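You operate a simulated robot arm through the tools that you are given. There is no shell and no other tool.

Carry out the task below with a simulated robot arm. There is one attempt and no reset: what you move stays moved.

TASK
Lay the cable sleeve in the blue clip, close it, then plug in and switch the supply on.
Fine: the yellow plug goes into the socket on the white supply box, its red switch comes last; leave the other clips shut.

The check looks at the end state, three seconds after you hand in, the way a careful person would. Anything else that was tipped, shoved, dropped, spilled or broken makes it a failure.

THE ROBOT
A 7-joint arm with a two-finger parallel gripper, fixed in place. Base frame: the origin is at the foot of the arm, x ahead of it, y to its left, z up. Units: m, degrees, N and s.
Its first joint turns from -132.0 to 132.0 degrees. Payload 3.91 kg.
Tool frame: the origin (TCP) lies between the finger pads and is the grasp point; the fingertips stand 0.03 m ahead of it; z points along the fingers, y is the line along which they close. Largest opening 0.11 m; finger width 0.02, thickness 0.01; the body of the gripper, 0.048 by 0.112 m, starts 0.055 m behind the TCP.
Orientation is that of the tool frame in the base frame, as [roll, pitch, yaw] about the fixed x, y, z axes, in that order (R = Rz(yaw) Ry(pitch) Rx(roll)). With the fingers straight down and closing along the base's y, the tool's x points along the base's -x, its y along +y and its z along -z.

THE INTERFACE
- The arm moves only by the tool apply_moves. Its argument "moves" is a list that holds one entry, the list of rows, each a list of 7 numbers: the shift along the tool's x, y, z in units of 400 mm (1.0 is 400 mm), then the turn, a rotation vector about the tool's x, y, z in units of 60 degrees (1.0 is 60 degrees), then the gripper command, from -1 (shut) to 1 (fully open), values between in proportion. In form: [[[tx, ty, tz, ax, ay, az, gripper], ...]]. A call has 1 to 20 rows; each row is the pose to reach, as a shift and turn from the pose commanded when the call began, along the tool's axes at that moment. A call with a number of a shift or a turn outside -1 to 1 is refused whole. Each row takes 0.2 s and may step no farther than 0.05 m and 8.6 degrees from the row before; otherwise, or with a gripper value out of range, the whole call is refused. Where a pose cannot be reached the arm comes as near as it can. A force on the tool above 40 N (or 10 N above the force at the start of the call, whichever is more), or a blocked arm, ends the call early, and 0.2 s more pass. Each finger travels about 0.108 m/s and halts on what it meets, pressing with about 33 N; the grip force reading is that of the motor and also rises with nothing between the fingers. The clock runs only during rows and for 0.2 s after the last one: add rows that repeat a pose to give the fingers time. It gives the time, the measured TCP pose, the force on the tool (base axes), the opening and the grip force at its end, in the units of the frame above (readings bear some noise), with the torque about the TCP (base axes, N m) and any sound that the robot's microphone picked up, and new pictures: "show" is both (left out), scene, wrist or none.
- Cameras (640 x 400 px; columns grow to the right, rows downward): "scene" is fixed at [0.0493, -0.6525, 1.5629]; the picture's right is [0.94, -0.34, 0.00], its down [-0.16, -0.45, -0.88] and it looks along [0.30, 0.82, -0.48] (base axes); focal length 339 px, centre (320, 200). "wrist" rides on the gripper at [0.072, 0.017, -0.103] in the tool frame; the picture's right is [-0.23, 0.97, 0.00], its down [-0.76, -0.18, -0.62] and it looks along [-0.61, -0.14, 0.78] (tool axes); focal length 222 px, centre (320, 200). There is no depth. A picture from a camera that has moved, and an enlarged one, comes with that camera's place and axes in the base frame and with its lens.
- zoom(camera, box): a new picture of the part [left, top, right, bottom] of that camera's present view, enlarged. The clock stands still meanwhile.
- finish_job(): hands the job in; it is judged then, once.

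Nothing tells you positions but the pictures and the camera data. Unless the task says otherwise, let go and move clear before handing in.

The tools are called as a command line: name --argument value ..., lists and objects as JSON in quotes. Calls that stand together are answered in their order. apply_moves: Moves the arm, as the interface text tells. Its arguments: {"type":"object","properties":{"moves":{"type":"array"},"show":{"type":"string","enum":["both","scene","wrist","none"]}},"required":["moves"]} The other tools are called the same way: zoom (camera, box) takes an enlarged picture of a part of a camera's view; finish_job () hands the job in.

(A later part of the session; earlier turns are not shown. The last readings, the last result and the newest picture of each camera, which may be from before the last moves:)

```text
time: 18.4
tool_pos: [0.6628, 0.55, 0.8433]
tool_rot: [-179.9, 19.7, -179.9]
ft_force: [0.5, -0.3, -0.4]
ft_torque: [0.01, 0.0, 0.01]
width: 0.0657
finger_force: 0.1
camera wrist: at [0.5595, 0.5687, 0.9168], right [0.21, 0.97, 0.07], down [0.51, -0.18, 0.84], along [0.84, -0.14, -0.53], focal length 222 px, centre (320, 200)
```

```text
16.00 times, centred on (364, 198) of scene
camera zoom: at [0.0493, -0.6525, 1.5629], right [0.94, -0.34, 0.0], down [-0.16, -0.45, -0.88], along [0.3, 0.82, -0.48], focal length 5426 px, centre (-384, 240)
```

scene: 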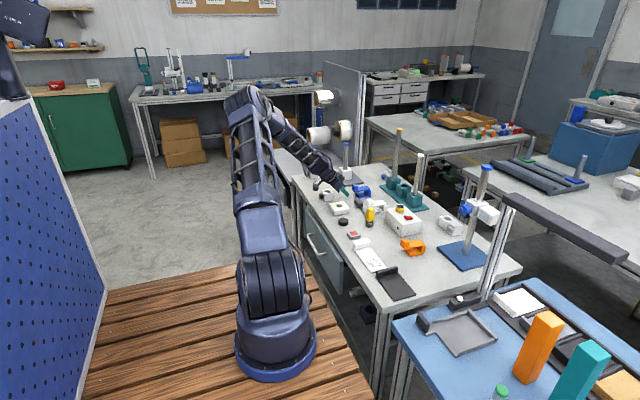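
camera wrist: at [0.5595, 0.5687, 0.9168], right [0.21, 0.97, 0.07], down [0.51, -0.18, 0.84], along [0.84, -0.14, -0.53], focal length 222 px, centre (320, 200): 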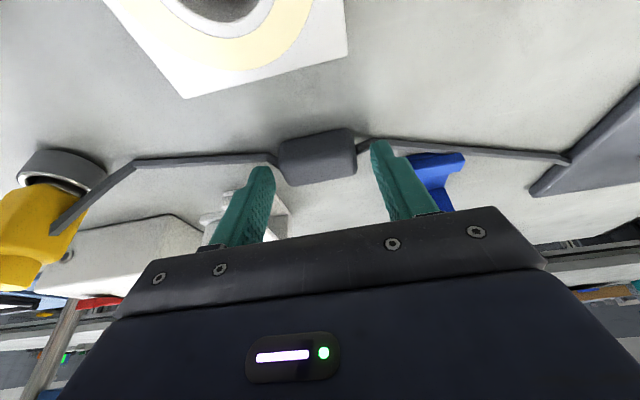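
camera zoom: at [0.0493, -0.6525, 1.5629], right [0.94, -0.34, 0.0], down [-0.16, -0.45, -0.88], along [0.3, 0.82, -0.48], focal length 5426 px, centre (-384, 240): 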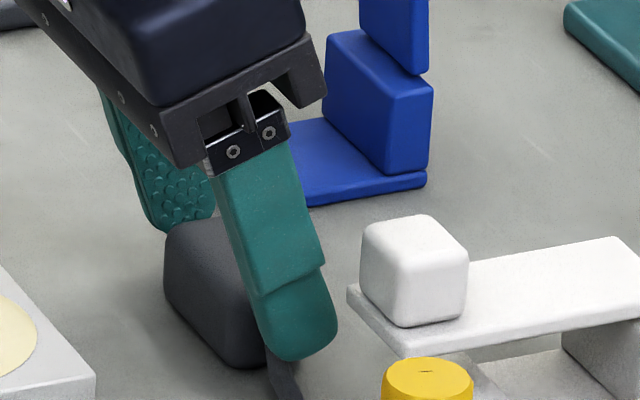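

The tips are still level with the cable exits, so I'll raise about 4.5 mm and then close on the upper part of the sleeve's ends.

apply_moves --moves '[[[-0.0015, 0, -0.0113, 0, 0, 0, 0.2], [-0.0015, 0, -0.0113, 0, 0, 0, 0.2], [-0.0015, 0, -0.0113, 0, 0, 0, -0.05], [-0.0015, 0, -0.0113, 0, 0, 0, -0.2], [-0.0015, 0, -0.0113, 0, 0, 0, -0.3], [-0.0015, 0, -0.0113, 0, 0, 0, -0.3]]]' --show "wrist"

zoom --camera "wrist" --box '[220, 80, 420, 205]'

zoom --camera "scene" --box '[348, 185, 380, 210]'

```text
time: 19.8
tool_pos: [0.6618, 0.5502, 0.8468]
tool_rot: [-179.9, 19.7, -179.9]
ft_force: [0.3, 0.3, 1.5]
ft_torque: [-0.02, -0.01, 0.0]
width: 0.0488
finger_force: 33.2
camera wrist: at [0.5587, 0.5685, 0.9215], right [0.21, 0.97, 0.07], down [0.51, -0.18, 0.84], along [0.84, -0.14, -0.53], focal length 222 px, centre (320, 200)
```

wrist: 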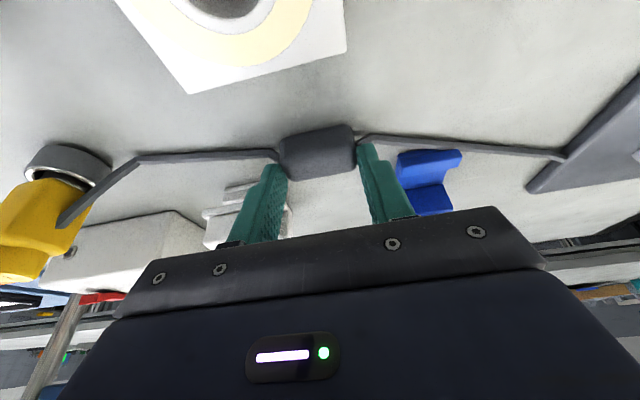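

```text
3.20 times, centred on (320, 142) of wrist
camera zoom: at [0.5587, 0.5685, 0.9215], right [0.21, 0.97, 0.07], down [0.51, -0.18, 0.84], along [0.84, -0.14, -0.53], focal length 711 px, centre (320, 384)
```

zoom: 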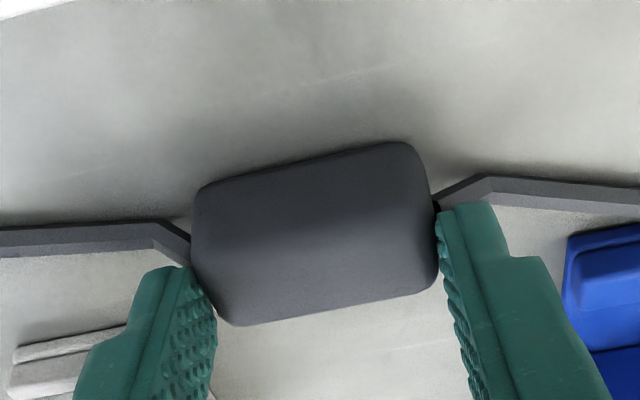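

```text
16.00 times, centred on (364, 198) of scene
camera zoom: at [0.0493, -0.6525, 1.5629], right [0.94, -0.34, 0.0], down [-0.16, -0.45, -0.88], along [0.3, 0.82, -0.48], focal length 5426 px, centre (-384, 240)
```

zoom: 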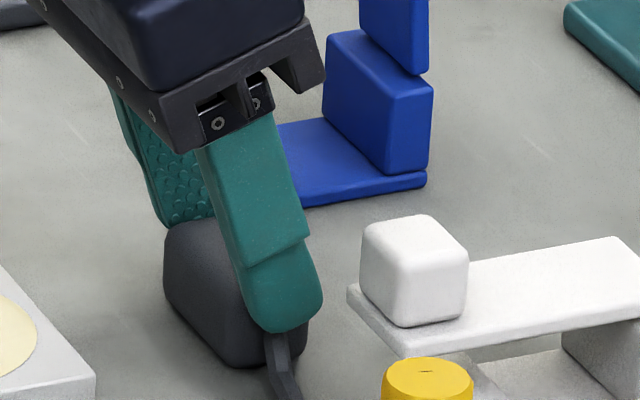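

The sleeve is gripped at a width of 48.8 mm with the cable free below the tips. I'll lift it a few centimetres and watch how the cable and plug respond.

apply_moves --moves '[[[-0.0085, 0, -0.0235, 0, 0, 0, -0.3], [-0.017, 0, -0.047, 0, 0, 0, -0.3], [-0.0254, 0, -0.0706, 0, 0, 0, -0.3], [-0.0254, 0, -0.0706, 0, 0, 0, -0.3]]]' --show "wrist"

zoom --camera "scene" --box '[336, 175, 400, 225]'

```text
time: 20.8
tool_pos: [0.6611, 0.5506, 0.8773]
tool_rot: [-179.9, 19.7, -179.9]
ft_force: [-0.3, -0.2, -1.5]
ft_torque: [0.02, 0.01, -0.01]
width: 0.049
finger_force: 33.0
camera wrist: at [0.5582, 0.5691, 0.9515], right [0.21, 0.97, 0.07], down [0.51, -0.17, 0.84], along [0.84, -0.14, -0.53], focal length 222 px, centre (320, 200)
```

wrist: 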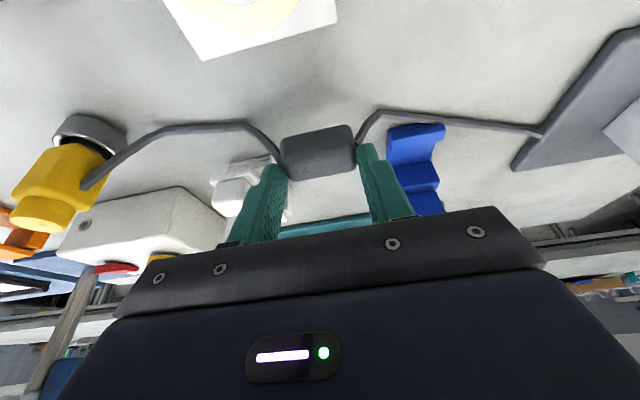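

```text
8.00 times, centred on (368, 200) of scene
camera zoom: at [0.0493, -0.6525, 1.5629], right [0.94, -0.34, 0.0], down [-0.16, -0.45, -0.88], along [0.3, 0.82, -0.48], focal length 2713 px, centre (-64, 200)
```

zoom: 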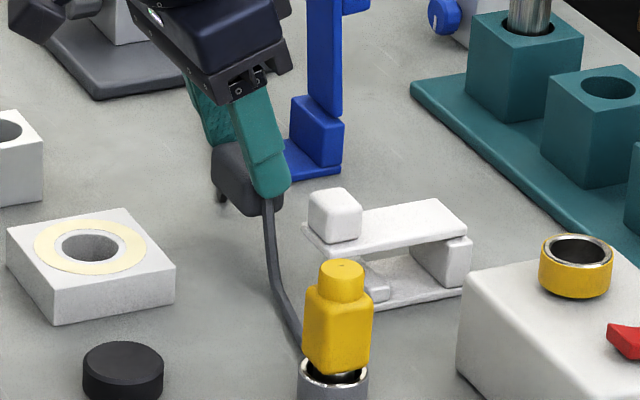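

The cable follows freely with little force and the plug hasn't moved. I'll carry the sleeve halfway toward the clip and check the cable again.

apply_moves --moves '[[[-0.026, 0.033, 0.0007, 0, 0, 0, -0.3], [-0.053, 0.066, 0.0014, 0, 0, 0, -0.3], [-0.079, 0.1, 0.002, 0, 0, 0, -0.3], [-0.079, 0.1, 0.002, 0, 0, 0, -0.3]]]' --show "wrist"

zoom --camera "scene" --box '[336, 175, 400, 225]'

```text
time: 21.8
tool_pos: [0.6915, 0.5931, 0.8872]
tool_rot: [-179.9, 19.6, -179.8]
ft_force: [-0.2, 0.4, -0.9]
ft_torque: [0.03, -0.01, 0.01]
width: 0.0491
finger_force: 32.8
camera wrist: at [0.5879, 0.6102, 0.9615], right [0.21, 0.97, 0.07], down [0.51, -0.17, 0.84], along [0.84, -0.14, -0.53], focal length 222 px, centre (320, 200)
```

wrist: 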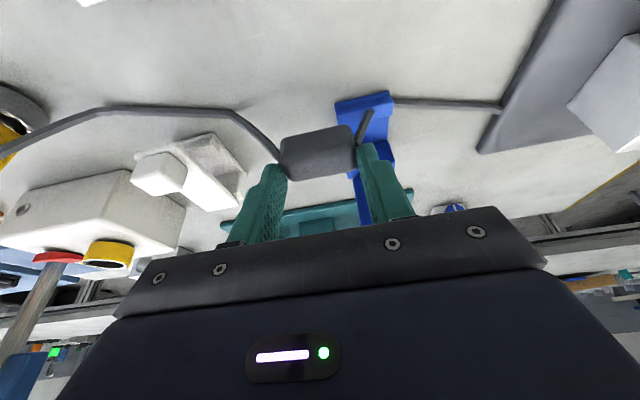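

```text
8.00 times, centred on (368, 200) of scene
camera zoom: at [0.0493, -0.6525, 1.5629], right [0.94, -0.34, 0.0], down [-0.16, -0.45, -0.88], along [0.3, 0.82, -0.48], focal length 2713 px, centre (-64, 200)
```

zoom: 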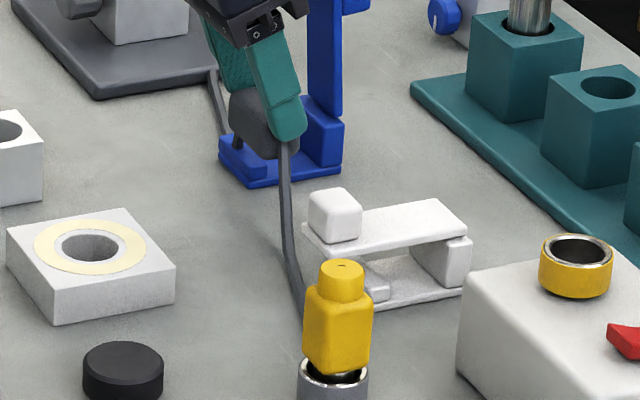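

The cable pays out freely and the plug hasn't moved. I'll continue until the sleeve is above the clip channel.

apply_moves --moves '[[[-0.024, 0.032, 0.0086, 0, 0, 0, -0.3], [-0.048, 0.064, 0.0171, 0, 0, 0, -0.3], [-0.0713, 0.0963, 0.0257, 0, 0, 0, -0.3], [-0.0713, 0.0963, 0.0257, 0, 0, 0, -0.3]]]' --show "wrist"

zoom --camera "scene" --box '[340, 165, 396, 205]'

zoom --camera "wrist" --box '[220, 70, 420, 205]'

```text
time: 22.8
tool_pos: [0.7218, 0.6293, 0.8866]
tool_rot: [-179.9, 19.7, 179.9]
ft_force: [0.5, 0.3, -1.4]
ft_torque: [-0.02, 0.04, -0.03]
width: 0.0489
finger_force: 32.8
camera wrist: at [0.6186, 0.6481, 0.9611], right [0.21, 0.97, 0.07], down [0.51, -0.18, 0.84], along [0.84, -0.14, -0.53], focal length 222 px, centre (320, 200)
```

wrist: 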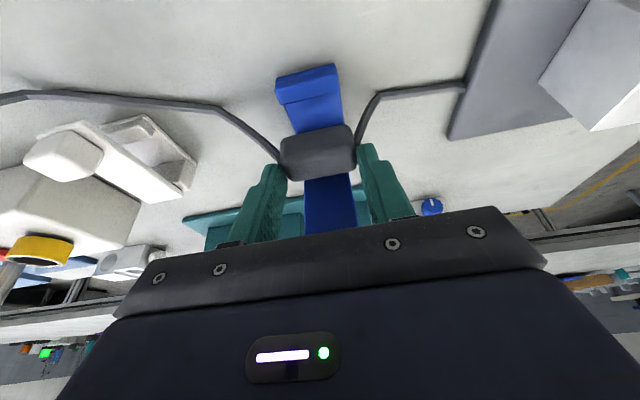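

```text
10.00 times, centred on (368, 185) of scene
camera zoom: at [0.0493, -0.6525, 1.5629], right [0.94, -0.34, 0.0], down [-0.16, -0.45, -0.88], along [0.3, 0.82, -0.48], focal length 3391 px, centre (-160, 350)
```

zoom: 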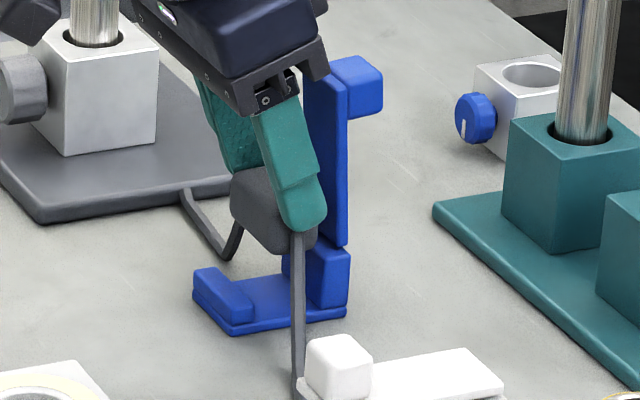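

```text
2.96 times, centred on (320, 138) of wrist
camera zoom: at [0.6186, 0.6481, 0.9611], right [0.21, 0.97, 0.07], down [0.51, -0.18, 0.84], along [0.84, -0.14, -0.53], focal length 658 px, centre (320, 385)
```

zoom: 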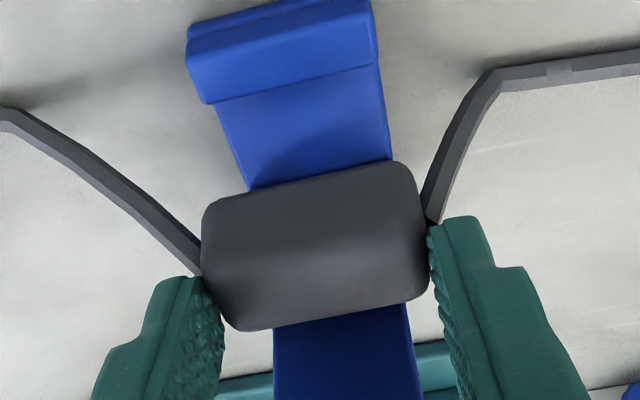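

The sleeve is centred over the channel in y, and a 2 mm forward correction in x will centre it fully. Lowering it in.

apply_moves --moves '[[[0.0012, 0, 0.018, 0, 0, 0, -0.3], [0.008, 0, 0.0375, 0, 0, 0, -0.3], [0.0155, 0, 0.058, 0, 0, 0, -0.3], [0.0232, 0, 0.0793, 0, 0, 0, -0.3], [0.0232, 0, 0.0793, 0, 0, 0, -0.3]]]' --show "wrist"

zoom --camera "scene" --box '[344, 175, 384, 203]'

zoom --camera "wrist" --box '[220, 70, 420, 205]'

```text
time: 24.0
tool_pos: [0.724, 0.6293, 0.854]
tool_rot: [-180.0, 19.6, -180.0]
ft_force: [-0.4, -0.8, -0.8]
ft_torque: [-0.01, 0.04, 0.01]
width: 0.0491
finger_force: 33.3
camera wrist: at [0.6211, 0.6475, 0.9275], right [0.21, 0.97, 0.07], down [0.51, -0.18, 0.84], along [0.84, -0.14, -0.53], focal length 222 px, centre (320, 200)
```

wrist: 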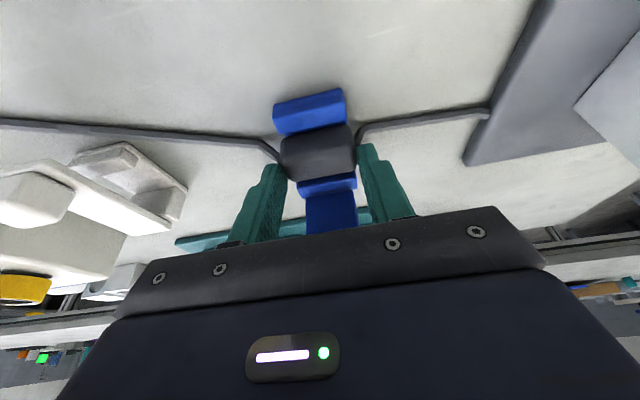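

```text
14.29 times, centred on (364, 189) of scene
camera zoom: at [0.0493, -0.6525, 1.5629], right [0.94, -0.34, 0.0], down [-0.16, -0.45, -0.88], along [0.3, 0.82, -0.48], focal length 4844 px, centre (-309, 357)
```

zoom: 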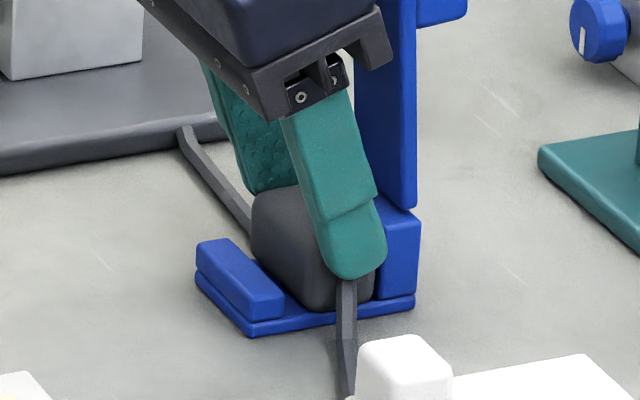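

```text
2.96 times, centred on (320, 138) of wrist
camera zoom: at [0.6211, 0.6475, 0.9275], right [0.21, 0.97, 0.07], down [0.51, -0.18, 0.84], along [0.84, -0.14, -0.53], focal length 658 px, centre (320, 385)
```

zoom: 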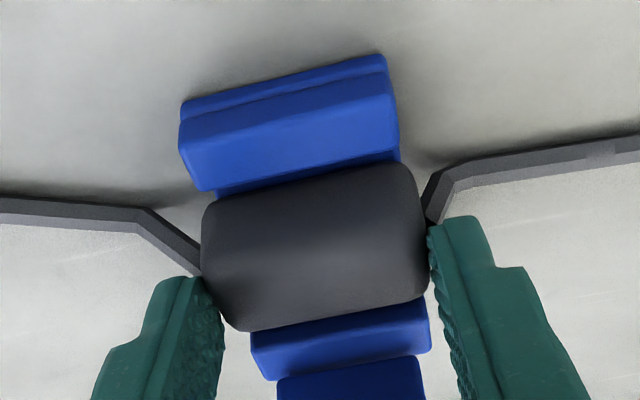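

The sleeve is in the channel, sitting slightly toward the hinge block. I'll nudge it back 2 mm and lower the last few millimetres until it touches.

apply_moves --moves '[[[0.0047, 0, -0.0017, 0, 0, 0, -0.3], [0.0063, 0, 0.0028, 0, 0, 0, -0.3], [0.0076, 0, 0.0065, 0, 0, 0, -0.3], [0.0076, 0, 0.0065, 0, 0, 0, -0.3]]]' --show "none"

zoom --camera "scene" --box '[344, 175, 384, 203]'

```text
time: 25.0
tool_pos: [0.7222, 0.6302, 0.8521]
tool_rot: [-180.0, 19.9, -179.9]
ft_force: [-2.4, -3.4, 28.2]
ft_torque: [-0.16, -0.02, -0.01]
width: 0.0487
finger_force: 32.1
```

```text
14.29 times, centred on (364, 189) of scene
camera zoom: at [0.0493, -0.6525, 1.5629], right [0.94, -0.34, 0.0], down [-0.16, -0.45, -0.88], along [0.3, 0.82, -0.48], focal length 4844 px, centre (-309, 357)
```

zoom: 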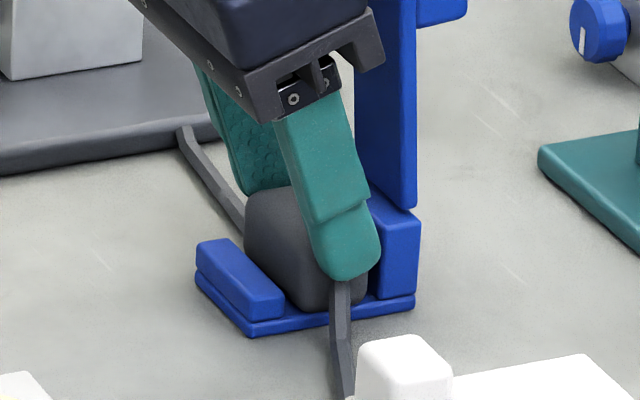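

The sleeve is seated on the base plate, with contact at 28 N. I'll ease the pressure, open the fingers and lift straight out.

apply_moves --moves '[[[-0.001, 0, -0.0026, 0, 0, 0, -0.3], [-0.001, 0, -0.0026, 0, 0, 0, -0.05], [-0.001, 0, -0.0026, 0, 0, 0, 0.15], [-0.001, 0, -0.0026, 0, 0, 0, 0.3], [-0.001, 0, -0.0026, 0, 0, 0, 0.3]]]' --show "wrist"

zoom --camera "scene" --box '[344, 175, 384, 203]'

zoom --camera "wrist" --box '[220, 70, 420, 205]'

```text
time: 26.2
tool_pos: [0.7219, 0.6296, 0.8524]
tool_rot: [-179.9, 19.7, -179.9]
ft_force: [0.2, 0.4, 0.3]
ft_torque: [0.01, 0.03, -0.01]
width: 0.0714
finger_force: 0.1
camera wrist: at [0.6185, 0.6473, 0.9256], right [0.21, 0.97, 0.07], down [0.51, -0.17, 0.84], along [0.84, -0.14, -0.53], focal length 222 px, centre (320, 200)
```

wrist: 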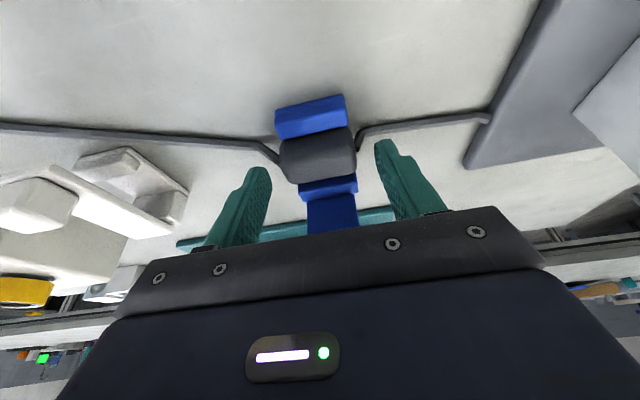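

```text
14.29 times, centred on (364, 189) of scene
camera zoom: at [0.0493, -0.6525, 1.5629], right [0.94, -0.34, 0.0], down [-0.16, -0.45, -0.88], along [0.3, 0.82, -0.48], focal length 4844 px, centre (-309, 357)
```

zoom: 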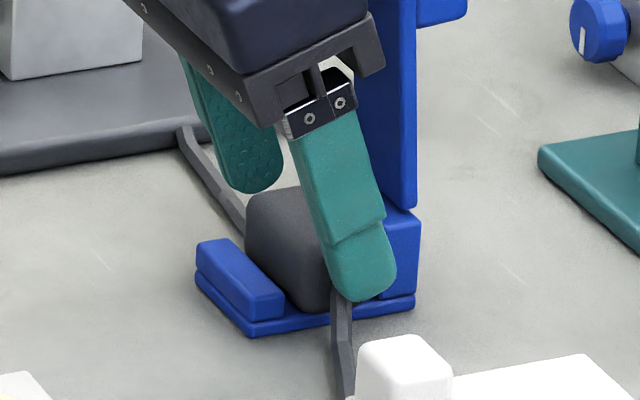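

```text
2.96 times, centred on (320, 138) of wrist
camera zoom: at [0.6185, 0.6473, 0.9256], right [0.21, 0.97, 0.07], down [0.51, -0.17, 0.84], along [0.84, -0.14, -0.53], focal length 658 px, centre (320, 385)
```

zoom: 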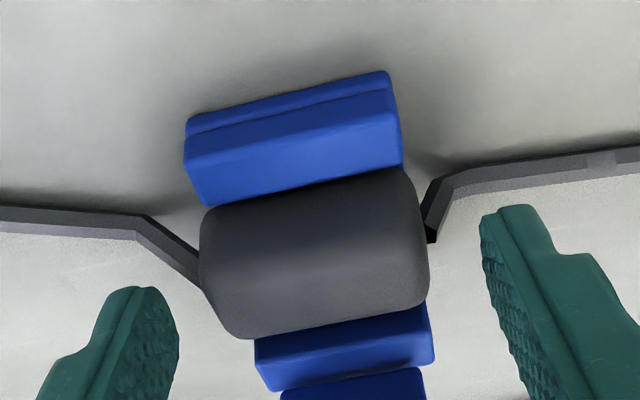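

The sleeve is released and lies in the channel. To close the lid, I'll raise the open fingers so they straddle the upright lid, then pinch its side edges.

apply_moves --moves '[[[-0.021, 0, -0.0589, 0, 0, 0, 0.3], [-0.0421, 0.002, -0.1177, 0, 0, 0, 0.3], [-0.0704, 0.004, -0.1076, 0, 0, 0, 0.3], [-0.1062, 0.004, -0.0698, 0, 0, 0, 0.3], [-0.1062, 0.004, -0.0698, 0, 0, 0, 0.3]]]' --show "wrist"

zoom --camera "scene" --box '[344, 165, 392, 203]'

zoom --camera "wrist" --box '[220, 70, 420, 205]'

```text
time: 27.4
tool_pos: [0.7515, 0.6308, 0.8917]
tool_rot: [-179.9, 19.7, -179.9]
ft_force: [0.0, 0.2, -0.3]
ft_torque: [-0.01, -0.02, 0.01]
width: 0.0714
finger_force: 0.0
camera wrist: at [0.6481, 0.6486, 0.9666], right [0.21, 0.97, 0.07], down [0.51, -0.18, 0.84], along [0.84, -0.14, -0.53], focal length 222 px, centre (320, 200)
```

wrist: 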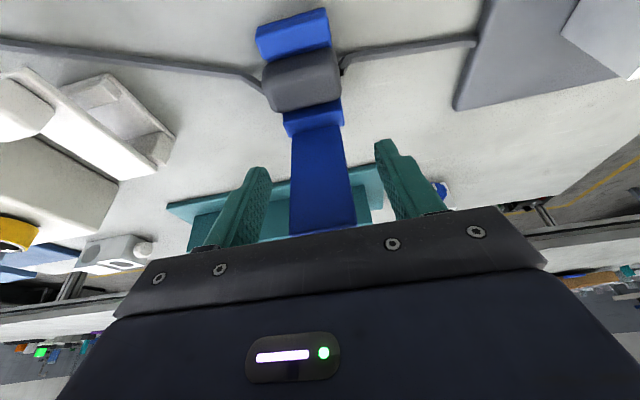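

```text
10.53 times, centred on (368, 184) of scene
camera zoom: at [0.0493, -0.6525, 1.5629], right [0.94, -0.34, 0.0], down [-0.16, -0.45, -0.88], along [0.3, 0.82, -0.48], focal length 3570 px, centre (-185, 368)
```

zoom: 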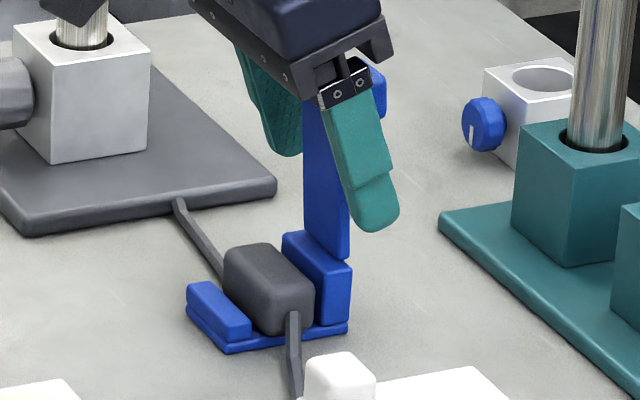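

```text
2.96 times, centred on (320, 138) of wrist
camera zoom: at [0.6481, 0.6486, 0.9666], right [0.21, 0.97, 0.07], down [0.51, -0.18, 0.84], along [0.84, -0.14, -0.53], focal length 658 px, centre (320, 385)
```

zoom: 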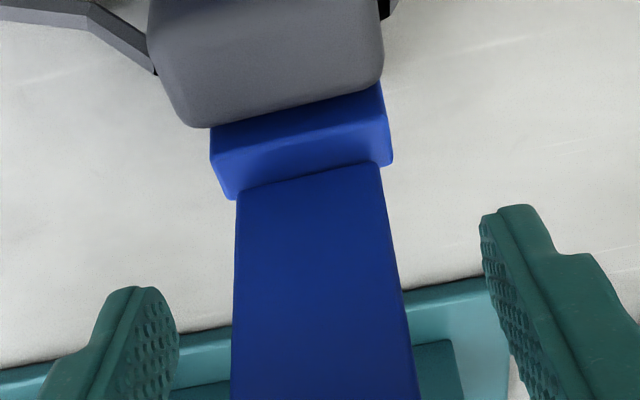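

The fingers straddle the lid nicely. I'll shift 2.5 mm in −y to centre, pinch the lid's edges, and start swinging it down along the hinge arc.

apply_moves --moves '[[[0, -0.006, 0, 0, 0, 0, 0.0], [0, -0.006, 0, 0, 0, 0, -0.25], [0, -0.006, 0, 0, 0, 0, -0.36], [0, -0.006, 0, 0, 0, 0, -0.45], [0, -0.006, 0, 0, 0, 0, -0.45]]]' --show "wrist"

zoom --camera "scene" --box '[344, 165, 392, 203]'

```text
time: 28.6
tool_pos: [0.7518, 0.6296, 0.892]
tool_rot: [-179.8, 19.9, -179.8]
ft_force: [0.7, 15.8, -0.5]
ft_torque: [0.22, -0.04, 0.03]
width: 0.0381
finger_force: 8.2
camera wrist: at [0.6478, 0.647, 0.9668], right [0.21, 0.97, 0.08], down [0.51, -0.18, 0.84], along [0.84, -0.14, -0.53], focal length 222 px, centre (320, 200)
```

wrist: 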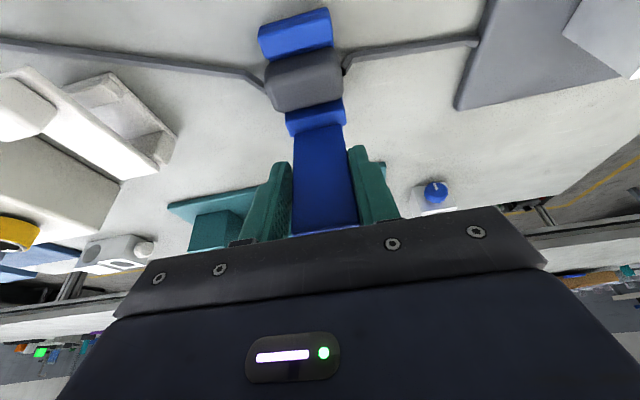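

```text
10.53 times, centred on (368, 184) of scene
camera zoom: at [0.0493, -0.6525, 1.5629], right [0.94, -0.34, 0.0], down [-0.16, -0.45, -0.88], along [0.3, 0.82, -0.48], focal length 3570 px, centre (-185, 368)
```

zoom: 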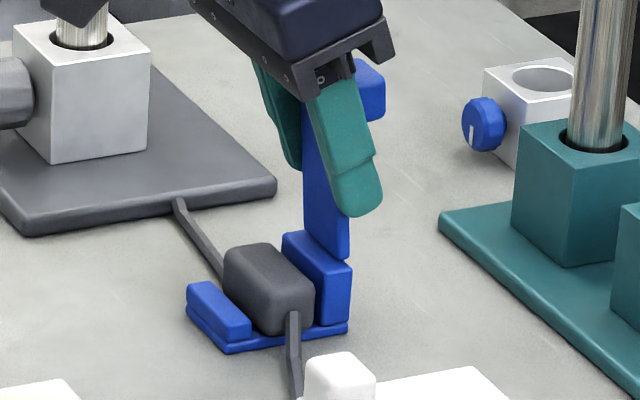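

apply_moves --moves '[[[0, 0.005, 0, 0, 0, 0, -0.45], [0.0132, 0.005, -0.0031, 0, 0, 0, -0.45], [0.027, 0.005, -0.0048, 0, 0, 0, -0.45], [0.0439, 0.005, -0.0051, 0, 0, 0, -0.45], [0.0607, 0.005, -0.0031, 0, 0, 0, -0.45], [0.0607, 0.005, -0.0031, 0, 0, 0, -0.45]]]' --show "wrist"

zoom --camera "scene" --box '[344, 165, 392, 203]'

```text
time: 30.0
tool_pos: [0.7274, 0.6312, 0.8849]
tool_rot: [-179.8, 19.7, -179.9]
ft_force: [2.4, 6.5, 1.7]
ft_torque: [0.53, -0.14, 0.17]
width: 0.0356
finger_force: 44.6
camera wrist: at [0.6247, 0.6481, 0.9585], right [0.21, 0.97, 0.07], down [0.51, -0.17, 0.84], along [0.84, -0.14, -0.53], focal length 222 px, centre (320, 200)
```

wrist: 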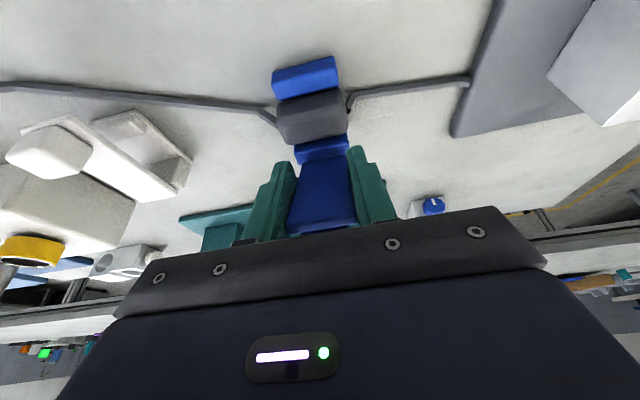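

```text
10.53 times, centred on (368, 184) of scene
camera zoom: at [0.0493, -0.6525, 1.5629], right [0.94, -0.34, 0.0], down [-0.16, -0.45, -0.88], along [0.3, 0.82, -0.48], focal length 3570 px, centre (-185, 368)
```

zoom: 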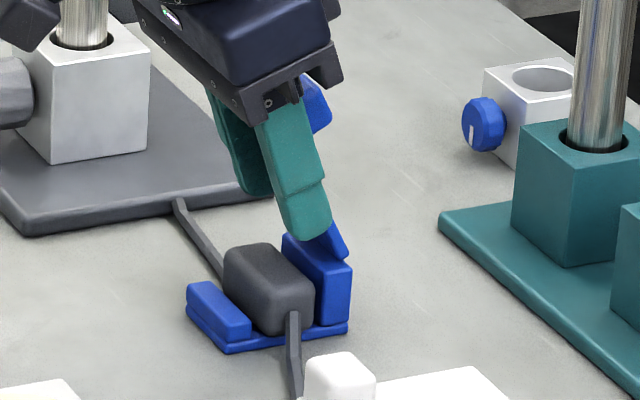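

The lid is following at about 60°. I'll continue down to about 40°, then release and withdraw backward.

apply_moves --moves '[[[0.011, 0.0025, 0.003, 0, 0, 0, -0.45], [0.0219, 0.0025, 0.006, 0, 0, 0, -0.45], [0.032, 0.0025, 0.0105, 0, 0, 0, -0.45], [0.0423, 0.0025, 0.0157, 0, 0, 0, -0.45], [0.0423, 0.0025, 0.0157, 0, 0, 0, -0.45]]]' --show "wrist"

zoom --camera "scene" --box '[344, 165, 392, 203]'

```text
time: 31.2
tool_pos: [0.7154, 0.6306, 0.8738]
tool_rot: [-179.7, 19.6, -179.9]
ft_force: [0.3, -21.2, 24.5]
ft_torque: [0.26, -1.08, -0.05]
width: 0.0353
finger_force: 44.9
camera wrist: at [0.6118, 0.6482, 0.9482], right [0.21, 0.97, 0.07], down [0.51, -0.17, 0.84], along [0.84, -0.14, -0.53], focal length 222 px, centre (320, 200)
```

wrist: 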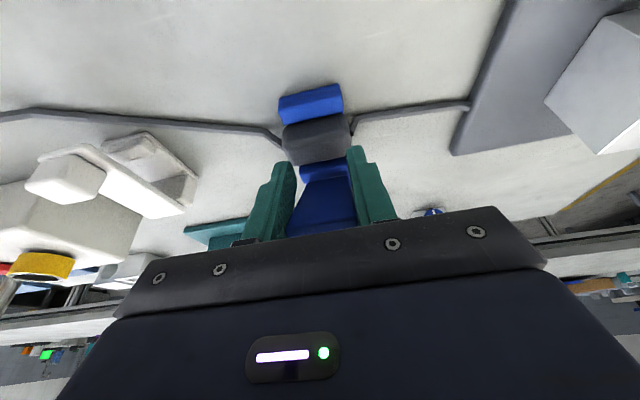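

```text
10.53 times, centred on (368, 184) of scene
camera zoom: at [0.0493, -0.6525, 1.5629], right [0.94, -0.34, 0.0], down [-0.16, -0.45, -0.88], along [0.3, 0.82, -0.48], focal length 3570 px, centre (-185, 368)
```

zoom: 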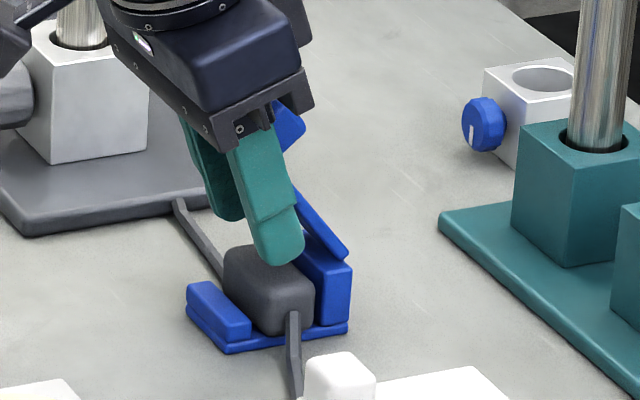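

The lid is at about 50° and pressing slightly against the gripper. I'll release it and withdraw along the tool axis.

apply_moves --moves '[[[0, -0.001, -0.005, 0, 0, 0, -0.2], [0, -0.001, -0.01, 0, 0, 0, 0.1], [0, -0.001, -0.01, 0, 0, 0, 0.2], [0, -0.001, -0.06, 0, 0, 0, 0.2], [0, -0.001, -0.12, 0, 0, 0, 0.2], [0, -0.001, -0.18, 0, 0, 0, 0.2], [0, -0.001, -0.18, 0, 0, 0, 0.2]]]' --show "wrist"

zoom --camera "scene" --box '[344, 165, 392, 203]'

```text
time: 32.8
tool_pos: [0.6909, 0.6302, 0.941]
tool_rot: [-179.7, 19.7, -179.9]
ft_force: [0.1, -0.1, -0.1]
ft_torque: [-0.01, 0.0, -0.01]
width: 0.0661
finger_force: 0.1
camera wrist: at [0.5881, 0.6483, 1.0156], right [0.21, 0.97, 0.07], down [0.51, -0.17, 0.84], along [0.84, -0.14, -0.53], focal length 222 px, centre (320, 200)
```

wrist: 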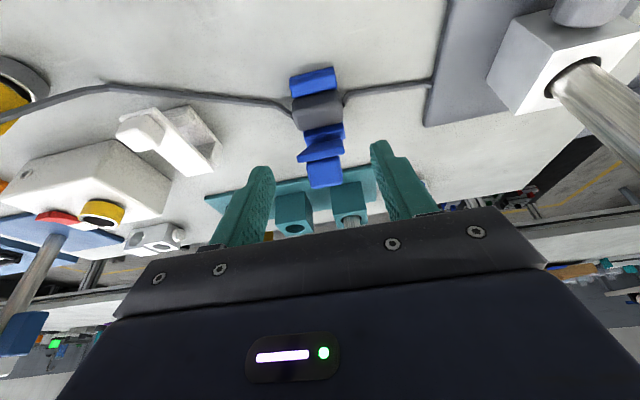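

```text
10.53 times, centred on (368, 184) of scene
camera zoom: at [0.0493, -0.6525, 1.5629], right [0.94, -0.34, 0.0], down [-0.16, -0.45, -0.88], along [0.3, 0.82, -0.48], focal length 3570 px, centre (-185, 368)
```

zoom: 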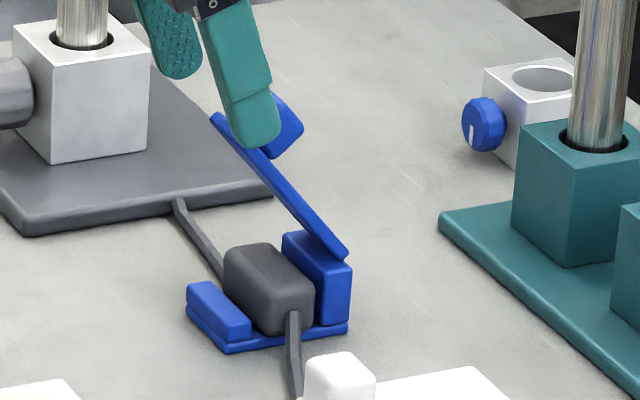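

The lid stays at about 50° by friction. I'll shut the fingers, bring the tool upright above the knob, and press the lid down from the top.

apply_moves --moves '[[[-0.0253, 0, -0.0706, 0, 0, 0, -0.3], [-0.0596, 0.001, -0.085, 0, 0.11, 0, -1], [-0.0855, 0.002, -0.0756, 0, 0.22, 0, -1], [-0.1072, 0.0025, -0.0546, 0, 0.328, 0, -1], [-0.1072, 0.0025, -0.0546, 0, 0.328, 0, -1]]]' --show "wrist"

zoom --camera "scene" --box '[344, 160, 392, 198]'

```text
time: 34.0
tool_pos: [0.7243, 0.6319, 0.9777]
tool_rot: [-180.0, -0.1, -179.8]
ft_force: [-1.1, 0.3, -0.2]
ft_torque: [0.01, -0.05, 0.0]
width: 0.0
finger_force: 33.0
camera wrist: at [0.6507, 0.6506, 1.0819], right [0.23, 0.97, 0.0], down [0.76, -0.17, 0.62], along [0.61, -0.14, -0.78], focal length 222 px, centre (320, 200)
```

wrist: 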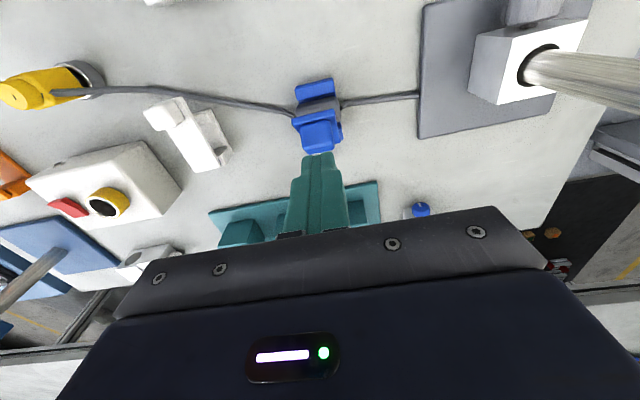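

```text
10.53 times, centred on (368, 179) of scene
camera zoom: at [0.0493, -0.6525, 1.5629], right [0.94, -0.34, 0.0], down [-0.16, -0.45, -0.88], along [0.3, 0.82, -0.48], focal length 3570 px, centre (-185, 421)
```

zoom: 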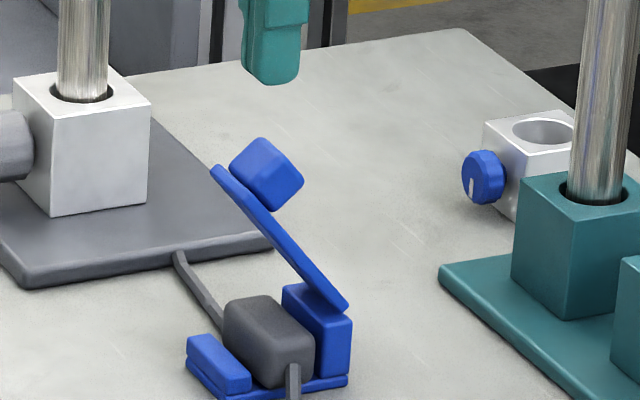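

apply_moves --moves '[[[0, 0, 0.0568, 0, 0, 0, -1], [0.0008, 0, 0.0893, 0, 0, 0, -1], [0.0133, 0, 0.0975, 0, 0, 0, -1], [0.0258, 0, 0.1053, 0, 0, 0, -1], [0.0383, 0, 0.116, 0, 0, 0, -1], [0.0508, 0, 0.1263, 0, 0, 0, -1], [0.0683, 0, 0.1513, 0, 0, 0, -1], [0.0683, 0, 0.1513, 0, 0, 0, -1]]]' --show "none"

zoom --camera "scene" --box '[344, 165, 392, 203]'

```text
time: 34.7
tool_pos: [0.7221, 0.6344, 0.9465]
tool_rot: [179.8, 0.2, -180.0]
ft_force: [-4.4, -4.1, 9.8]
ft_torque: [-0.11, 0.11, -0.08]
width: 0.0001
finger_force: 32.7
stopped in row 3: the force on the tool passed its limit at 45 N (the readings are from after the stop); the commanded pose is now the measured one
```

```text
10.53 times, centred on (368, 184) of scene
camera zoom: at [0.0493, -0.6525, 1.5629], right [0.94, -0.34, 0.0], down [-0.16, -0.45, -0.88], along [0.3, 0.82, -0.48], focal length 3570 px, centre (-185, 368)
```

zoom: 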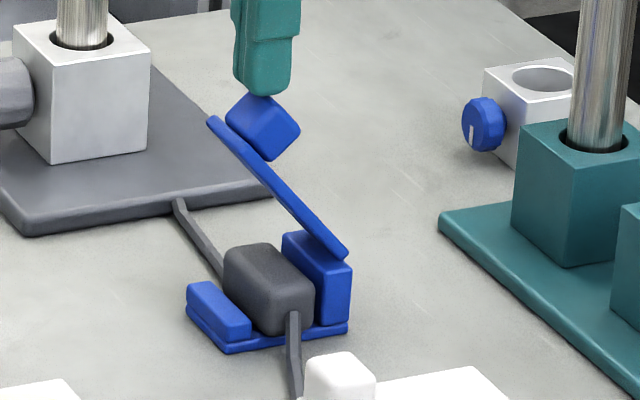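

The vertical push jammed on the knob by friction, because at this angle the lid needs to move mostly in −x. I'll follow the tangent of the arc instead, using the light contact to carry the knob along.

apply_moves --moves '[[[0.009, -0.003, 0.0045, 0, 0, 0, -1], [0.017, -0.004, 0.0088, 0, 0, 0, -1], [0.0333, -0.005, 0.018, 0, 0, 0, -1], [0.047, -0.005, 0.028, 0, 0, 0, -1], [0.06, -0.005, 0.039, 0, 0, 0, -1], [0.072, -0.005, 0.051, 0, 0, 0, -1], [0.0828, -0.005, 0.064, 0, 0, 0, -1], [0.0828, -0.005, 0.064, 0, 0, 0, -1]]]' --show "none"

zoom --camera "scene" --box '[344, 165, 392, 203]'

```text
time: 36.5
tool_pos: [0.6902, 0.6311, 0.9187]
tool_rot: [179.8, 0.1, -179.9]
ft_force: [-0.7, -0.1, -0.1]
ft_torque: [0.0, -0.01, 0.05]
width: 0.0
finger_force: 33.0
```

```text
10.53 times, centred on (368, 184) of scene
camera zoom: at [0.0493, -0.6525, 1.5629], right [0.94, -0.34, 0.0], down [-0.16, -0.45, -0.88], along [0.3, 0.82, -0.48], focal length 3570 px, centre (-185, 368)
```

zoom: 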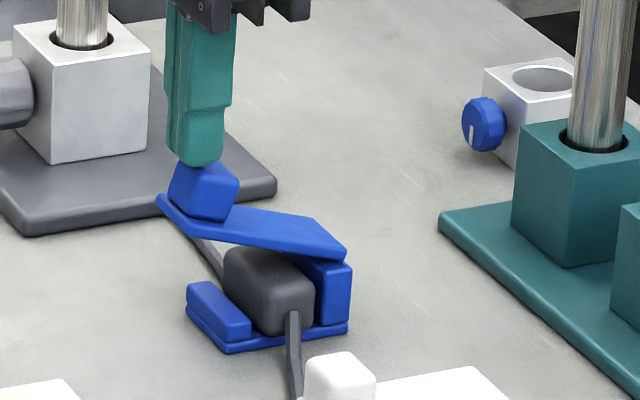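

The lid is down to about 20°. I'll keep pressing until it's shut.

apply_moves --moves '[[[0.01, 0, 0.014, 0, 0, 0, -1], [0.018, 0, 0.029, 0, 0, 0, -1], [0.023, 0, 0.0445, 0, 0, 0, -1], [0.025, 0, 0.056, 0, 0, 0, -1], [0.025, 0, 0.062, 0, 0, 0, -1], [0.025, 0, 0.066, 0, 0, 0, -1], [0.025, 0, 0.07, 0, 0, 0, -1]]]' --show "none"

zoom --camera "scene" --box '[344, 165, 392, 203]'

```text
time: 38.1
tool_pos: [0.6785, 0.6326, 0.8937]
tool_rot: [179.8, 0.2, -179.9]
ft_force: [-5.4, -6.3, 17.2]
ft_torque: [-0.19, 0.03, -0.07]
width: 0.0
finger_force: 33.0
```

```text
10.53 times, centred on (368, 184) of scene
camera zoom: at [0.0493, -0.6525, 1.5629], right [0.94, -0.34, 0.0], down [-0.16, -0.45, -0.88], along [0.3, 0.82, -0.48], focal length 3570 px, centre (-185, 368)
```

zoom: 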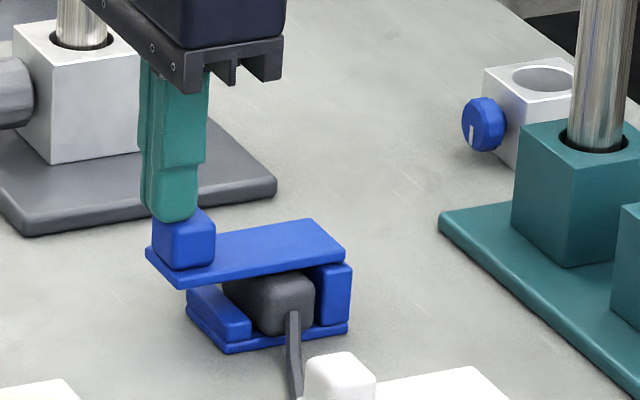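

The lid looks almost flat, with 17 N on it. I'll zoom in to check whether it's fully shut, then press a little more.

zoom --camera "scene" --box '[348, 178, 380, 200]'

apply_moves --moves '[[[-0.005, 0, 0.004, 0, 0, 0, -1], [-0.01, 0, 0.008, 0, 0, 0, -1], [-0.01, 0, 0.012, 0, 0, 0, -1], [-0.01, 0, 0.016, 0, 0, 0, -1]]]' --show "none"

zoom --camera "scene" --box '[348, 178, 380, 200]'

```text
16.00 times, centred on (364, 189) of scene
camera zoom: at [0.0493, -0.6525, 1.5629], right [0.94, -0.34, 0.0], down [-0.16, -0.45, -0.88], along [0.3, 0.82, -0.48], focal length 5426 px, centre (-384, 376)
```

zoom: 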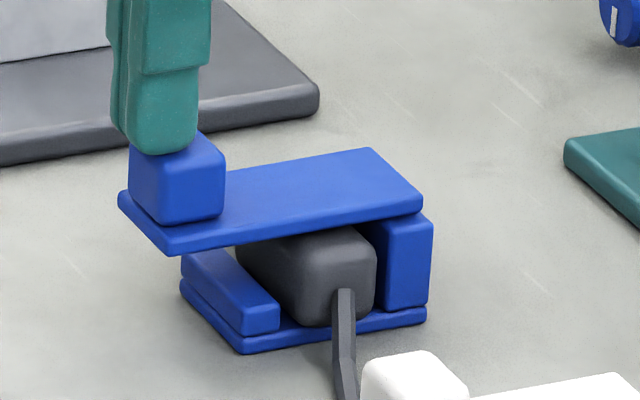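

```text
time: 38.6
tool_pos: [0.6794, 0.633, 0.8938]
tool_rot: [179.6, 0.2, -179.8]
ft_force: [-5.4, -5.1, 15.5]
ft_torque: [-0.17, -0.01, -0.05]
width: 0.0001
finger_force: 33.1
stopped in row 2: the force on the tool passed its limit at 43 N (the readings are from after the stop); the commanded pose is now the measured one
```

```text
16.00 times, centred on (364, 189) of scene
camera zoom: at [0.0493, -0.6525, 1.5629], right [0.94, -0.34, 0.0], down [-0.16, -0.45, -0.88], along [0.3, 0.82, -0.48], focal length 5426 px, centre (-384, 376)
```

zoom: 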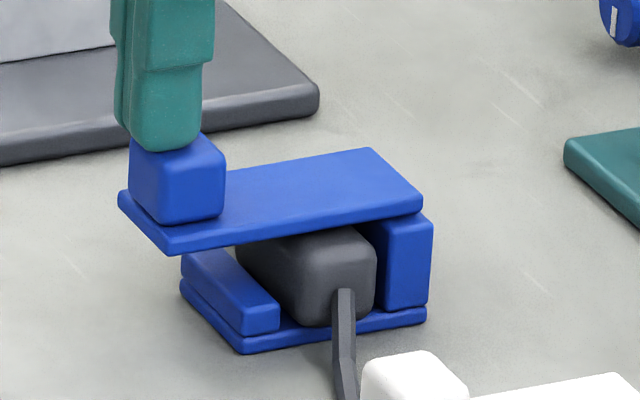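

The lid has returned to exactly the flat position it started in, with the sleeve underneath, so the blue clip is shut. I'll lift away and move across to look closely at the yellow plug.

apply_moves --moves '[[[0, 0, -0.1, 0, 0, 0, -1], [0, 0, -0.2, 0, 0, 0, -1], [0.03, -0.09, -0.2, 0, 0, 0, -1], [0.06, -0.19, -0.19, 0, 0, 0, -0.5], [0.1, -0.29, -0.18, 0, 0, 0, 0], [0.13, -0.39, -0.17, 0, 0, 0, 0.5], [0.165, -0.49, -0.165, 0, 0, 0, 1], [0.1985, -0.5825, -0.165, 0, 0, 0, 1], [0.1985, -0.5825, -0.165, 0, 0, 0, 1]]]'

zoom --camera "scene" --box '[344, 170, 424, 225]'

zoom --camera "wrist" --box '[220, 90, 420, 215]'

```text
time: 40.6
tool_pos: [0.6006, 0.3992, 0.9562]
tool_rot: [179.8, 0.2, -179.9]
ft_force: [-0.8, 0.9, 0.6]
ft_torque: [0.0, -0.01, -0.01]
width: 0.1099
finger_force: 0.1
camera wrist: at [0.5285, 0.4163, 1.0608], right [0.22, 0.97, 0.0], down [0.76, -0.18, 0.62], along [0.61, -0.14, -0.78], focal length 222 px, centre (320, 200)
```

scene: 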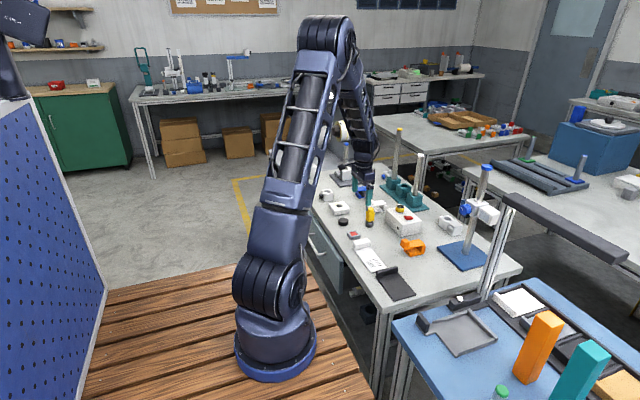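
wrist: 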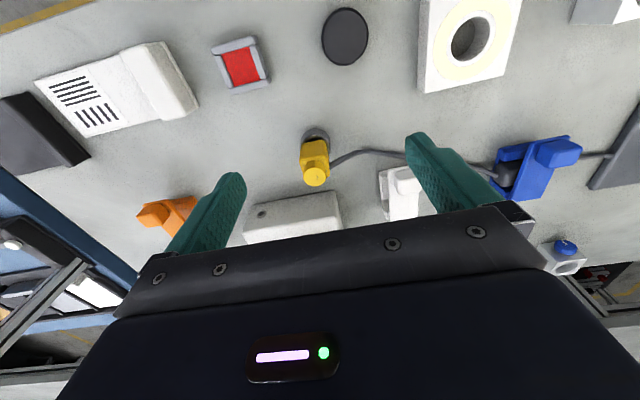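

```text
7.27 times, centred on (384, 198) of scene
camera zoom: at [0.0493, -0.6525, 1.5629], right [0.94, -0.34, 0.0], down [-0.16, -0.45, -0.88], along [0.3, 0.82, -0.48], focal length 2466 px, centre (-146, 218)
```

zoom: 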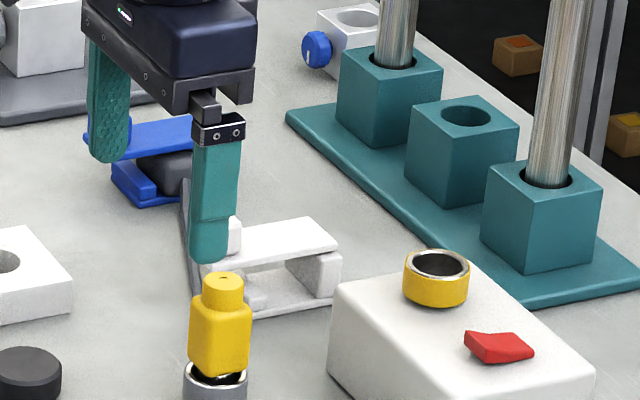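

```text
3.20 times, centred on (320, 152) of wrist
camera zoom: at [0.5285, 0.4163, 1.0608], right [0.22, 0.97, 0.0], down [0.76, -0.18, 0.62], along [0.61, -0.14, -0.78], focal length 711 px, centre (320, 352)
```

zoom: 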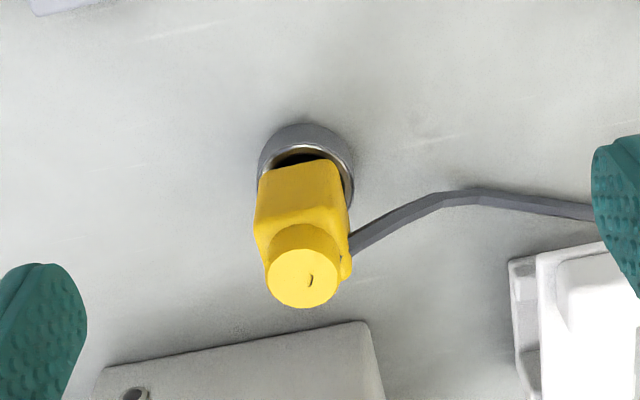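

The plug stands upright at about (0.643, 0.384), with its top at z 0.877 and its body square to the table axes. The cable leaves on the +y side, so I'll rotate the gripper 90° to close along x and stay clear of it.

apply_moves --moves '[[[-0.02, -0.007, -0.01, 0, 0, 0.125, 0.6], [-0.04, -0.014, -0.02, 0, 0, 0.25, 0.2], [-0.06, -0.021, -0.03, 0, 0, 0.375, -0.1], [-0.08, -0.028, -0.04, 0, 0, 0.5, -0.1], [-0.1, -0.035, -0.05, 0, 0, 0.625, -0.1], [-0.105, -0.0375, -0.05, 0, 0, 0.75, -0.1], [-0.105, -0.0375, -0.05, 0, 0, 0.75, -0.1]]]' --show "none"

apply_moves --moves '[[[0, 0, 0, 0, 0, 0.125, -0.1], [0, 0, 0, 0, 0, 0.25, -0.1], [0, 0, 0, 0, 0, 0.375, -0.1], [0, 0, 0, 0, 0, 0.5, -0.1], [0, 0, 0, 0, 0, 0.625, -0.1], [0, 0, 0, 0, 0, 0.75, -0.1], [0, 0, 0, 0, 0, 0.75, -0.1]]]'

zoom --camera "wrist" --box '[220, 60, 460, 215]'

zoom --camera "scene" --box '[344, 170, 424, 225]'

```text
time: 42.2
tool_pos: [0.6443, 0.3861, 0.976]
tool_rot: [179.7, -0.1, 135.1]
ft_force: [0.2, -0.3, -0.2]
ft_torque: [0.02, 0.02, 0.03]
width: 0.0494
finger_force: 0.1
```

```text
time: 43.9
tool_pos: [0.6432, 0.3857, 0.9761]
tool_rot: [179.9, -0.2, 90.1]
ft_force: [-0.5, -0.1, -0.6]
ft_torque: [0.0, -0.01, 0.0]
width: 0.0497
finger_force: 0.0
camera wrist: at [0.6605, 0.4577, 1.0815], right [0.97, -0.23, 0.0], down [-0.18, -0.76, 0.62], along [-0.14, -0.6, -0.78], focal length 222 px, centre (320, 200)
```

scene: 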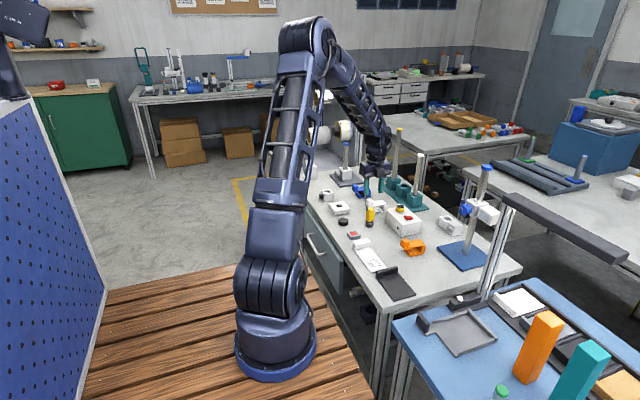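
wrist: 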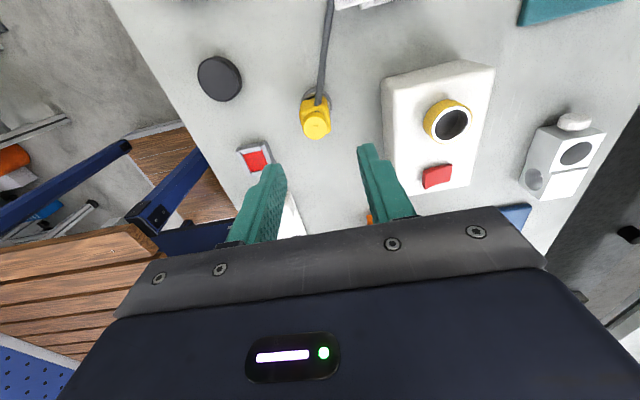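

```text
2.58 times, centred on (340, 138) of wrist
camera zoom: at [0.6605, 0.4577, 1.0815], right [0.97, -0.23, 0.0], down [-0.18, -0.76, 0.62], along [-0.14, -0.6, -0.78], focal length 573 px, centre (268, 361)
```

zoom: 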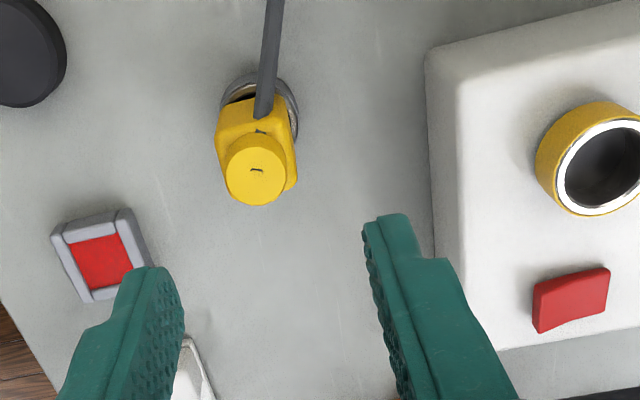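

```text
7.27 times, centred on (384, 198) of scene
camera zoom: at [0.0493, -0.6525, 1.5629], right [0.94, -0.34, 0.0], down [-0.16, -0.45, -0.88], along [0.3, 0.82, -0.48], focal length 2466 px, centre (-146, 218)
```

zoom: 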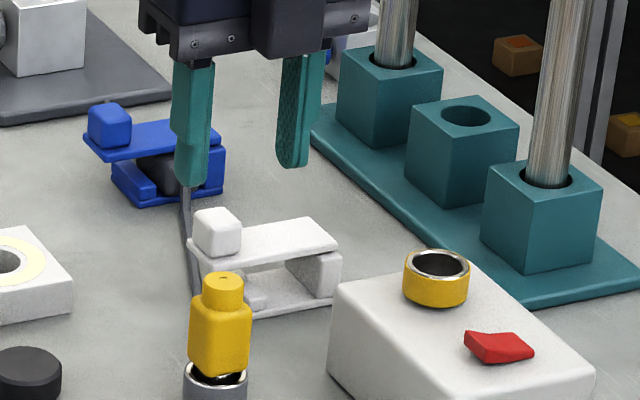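

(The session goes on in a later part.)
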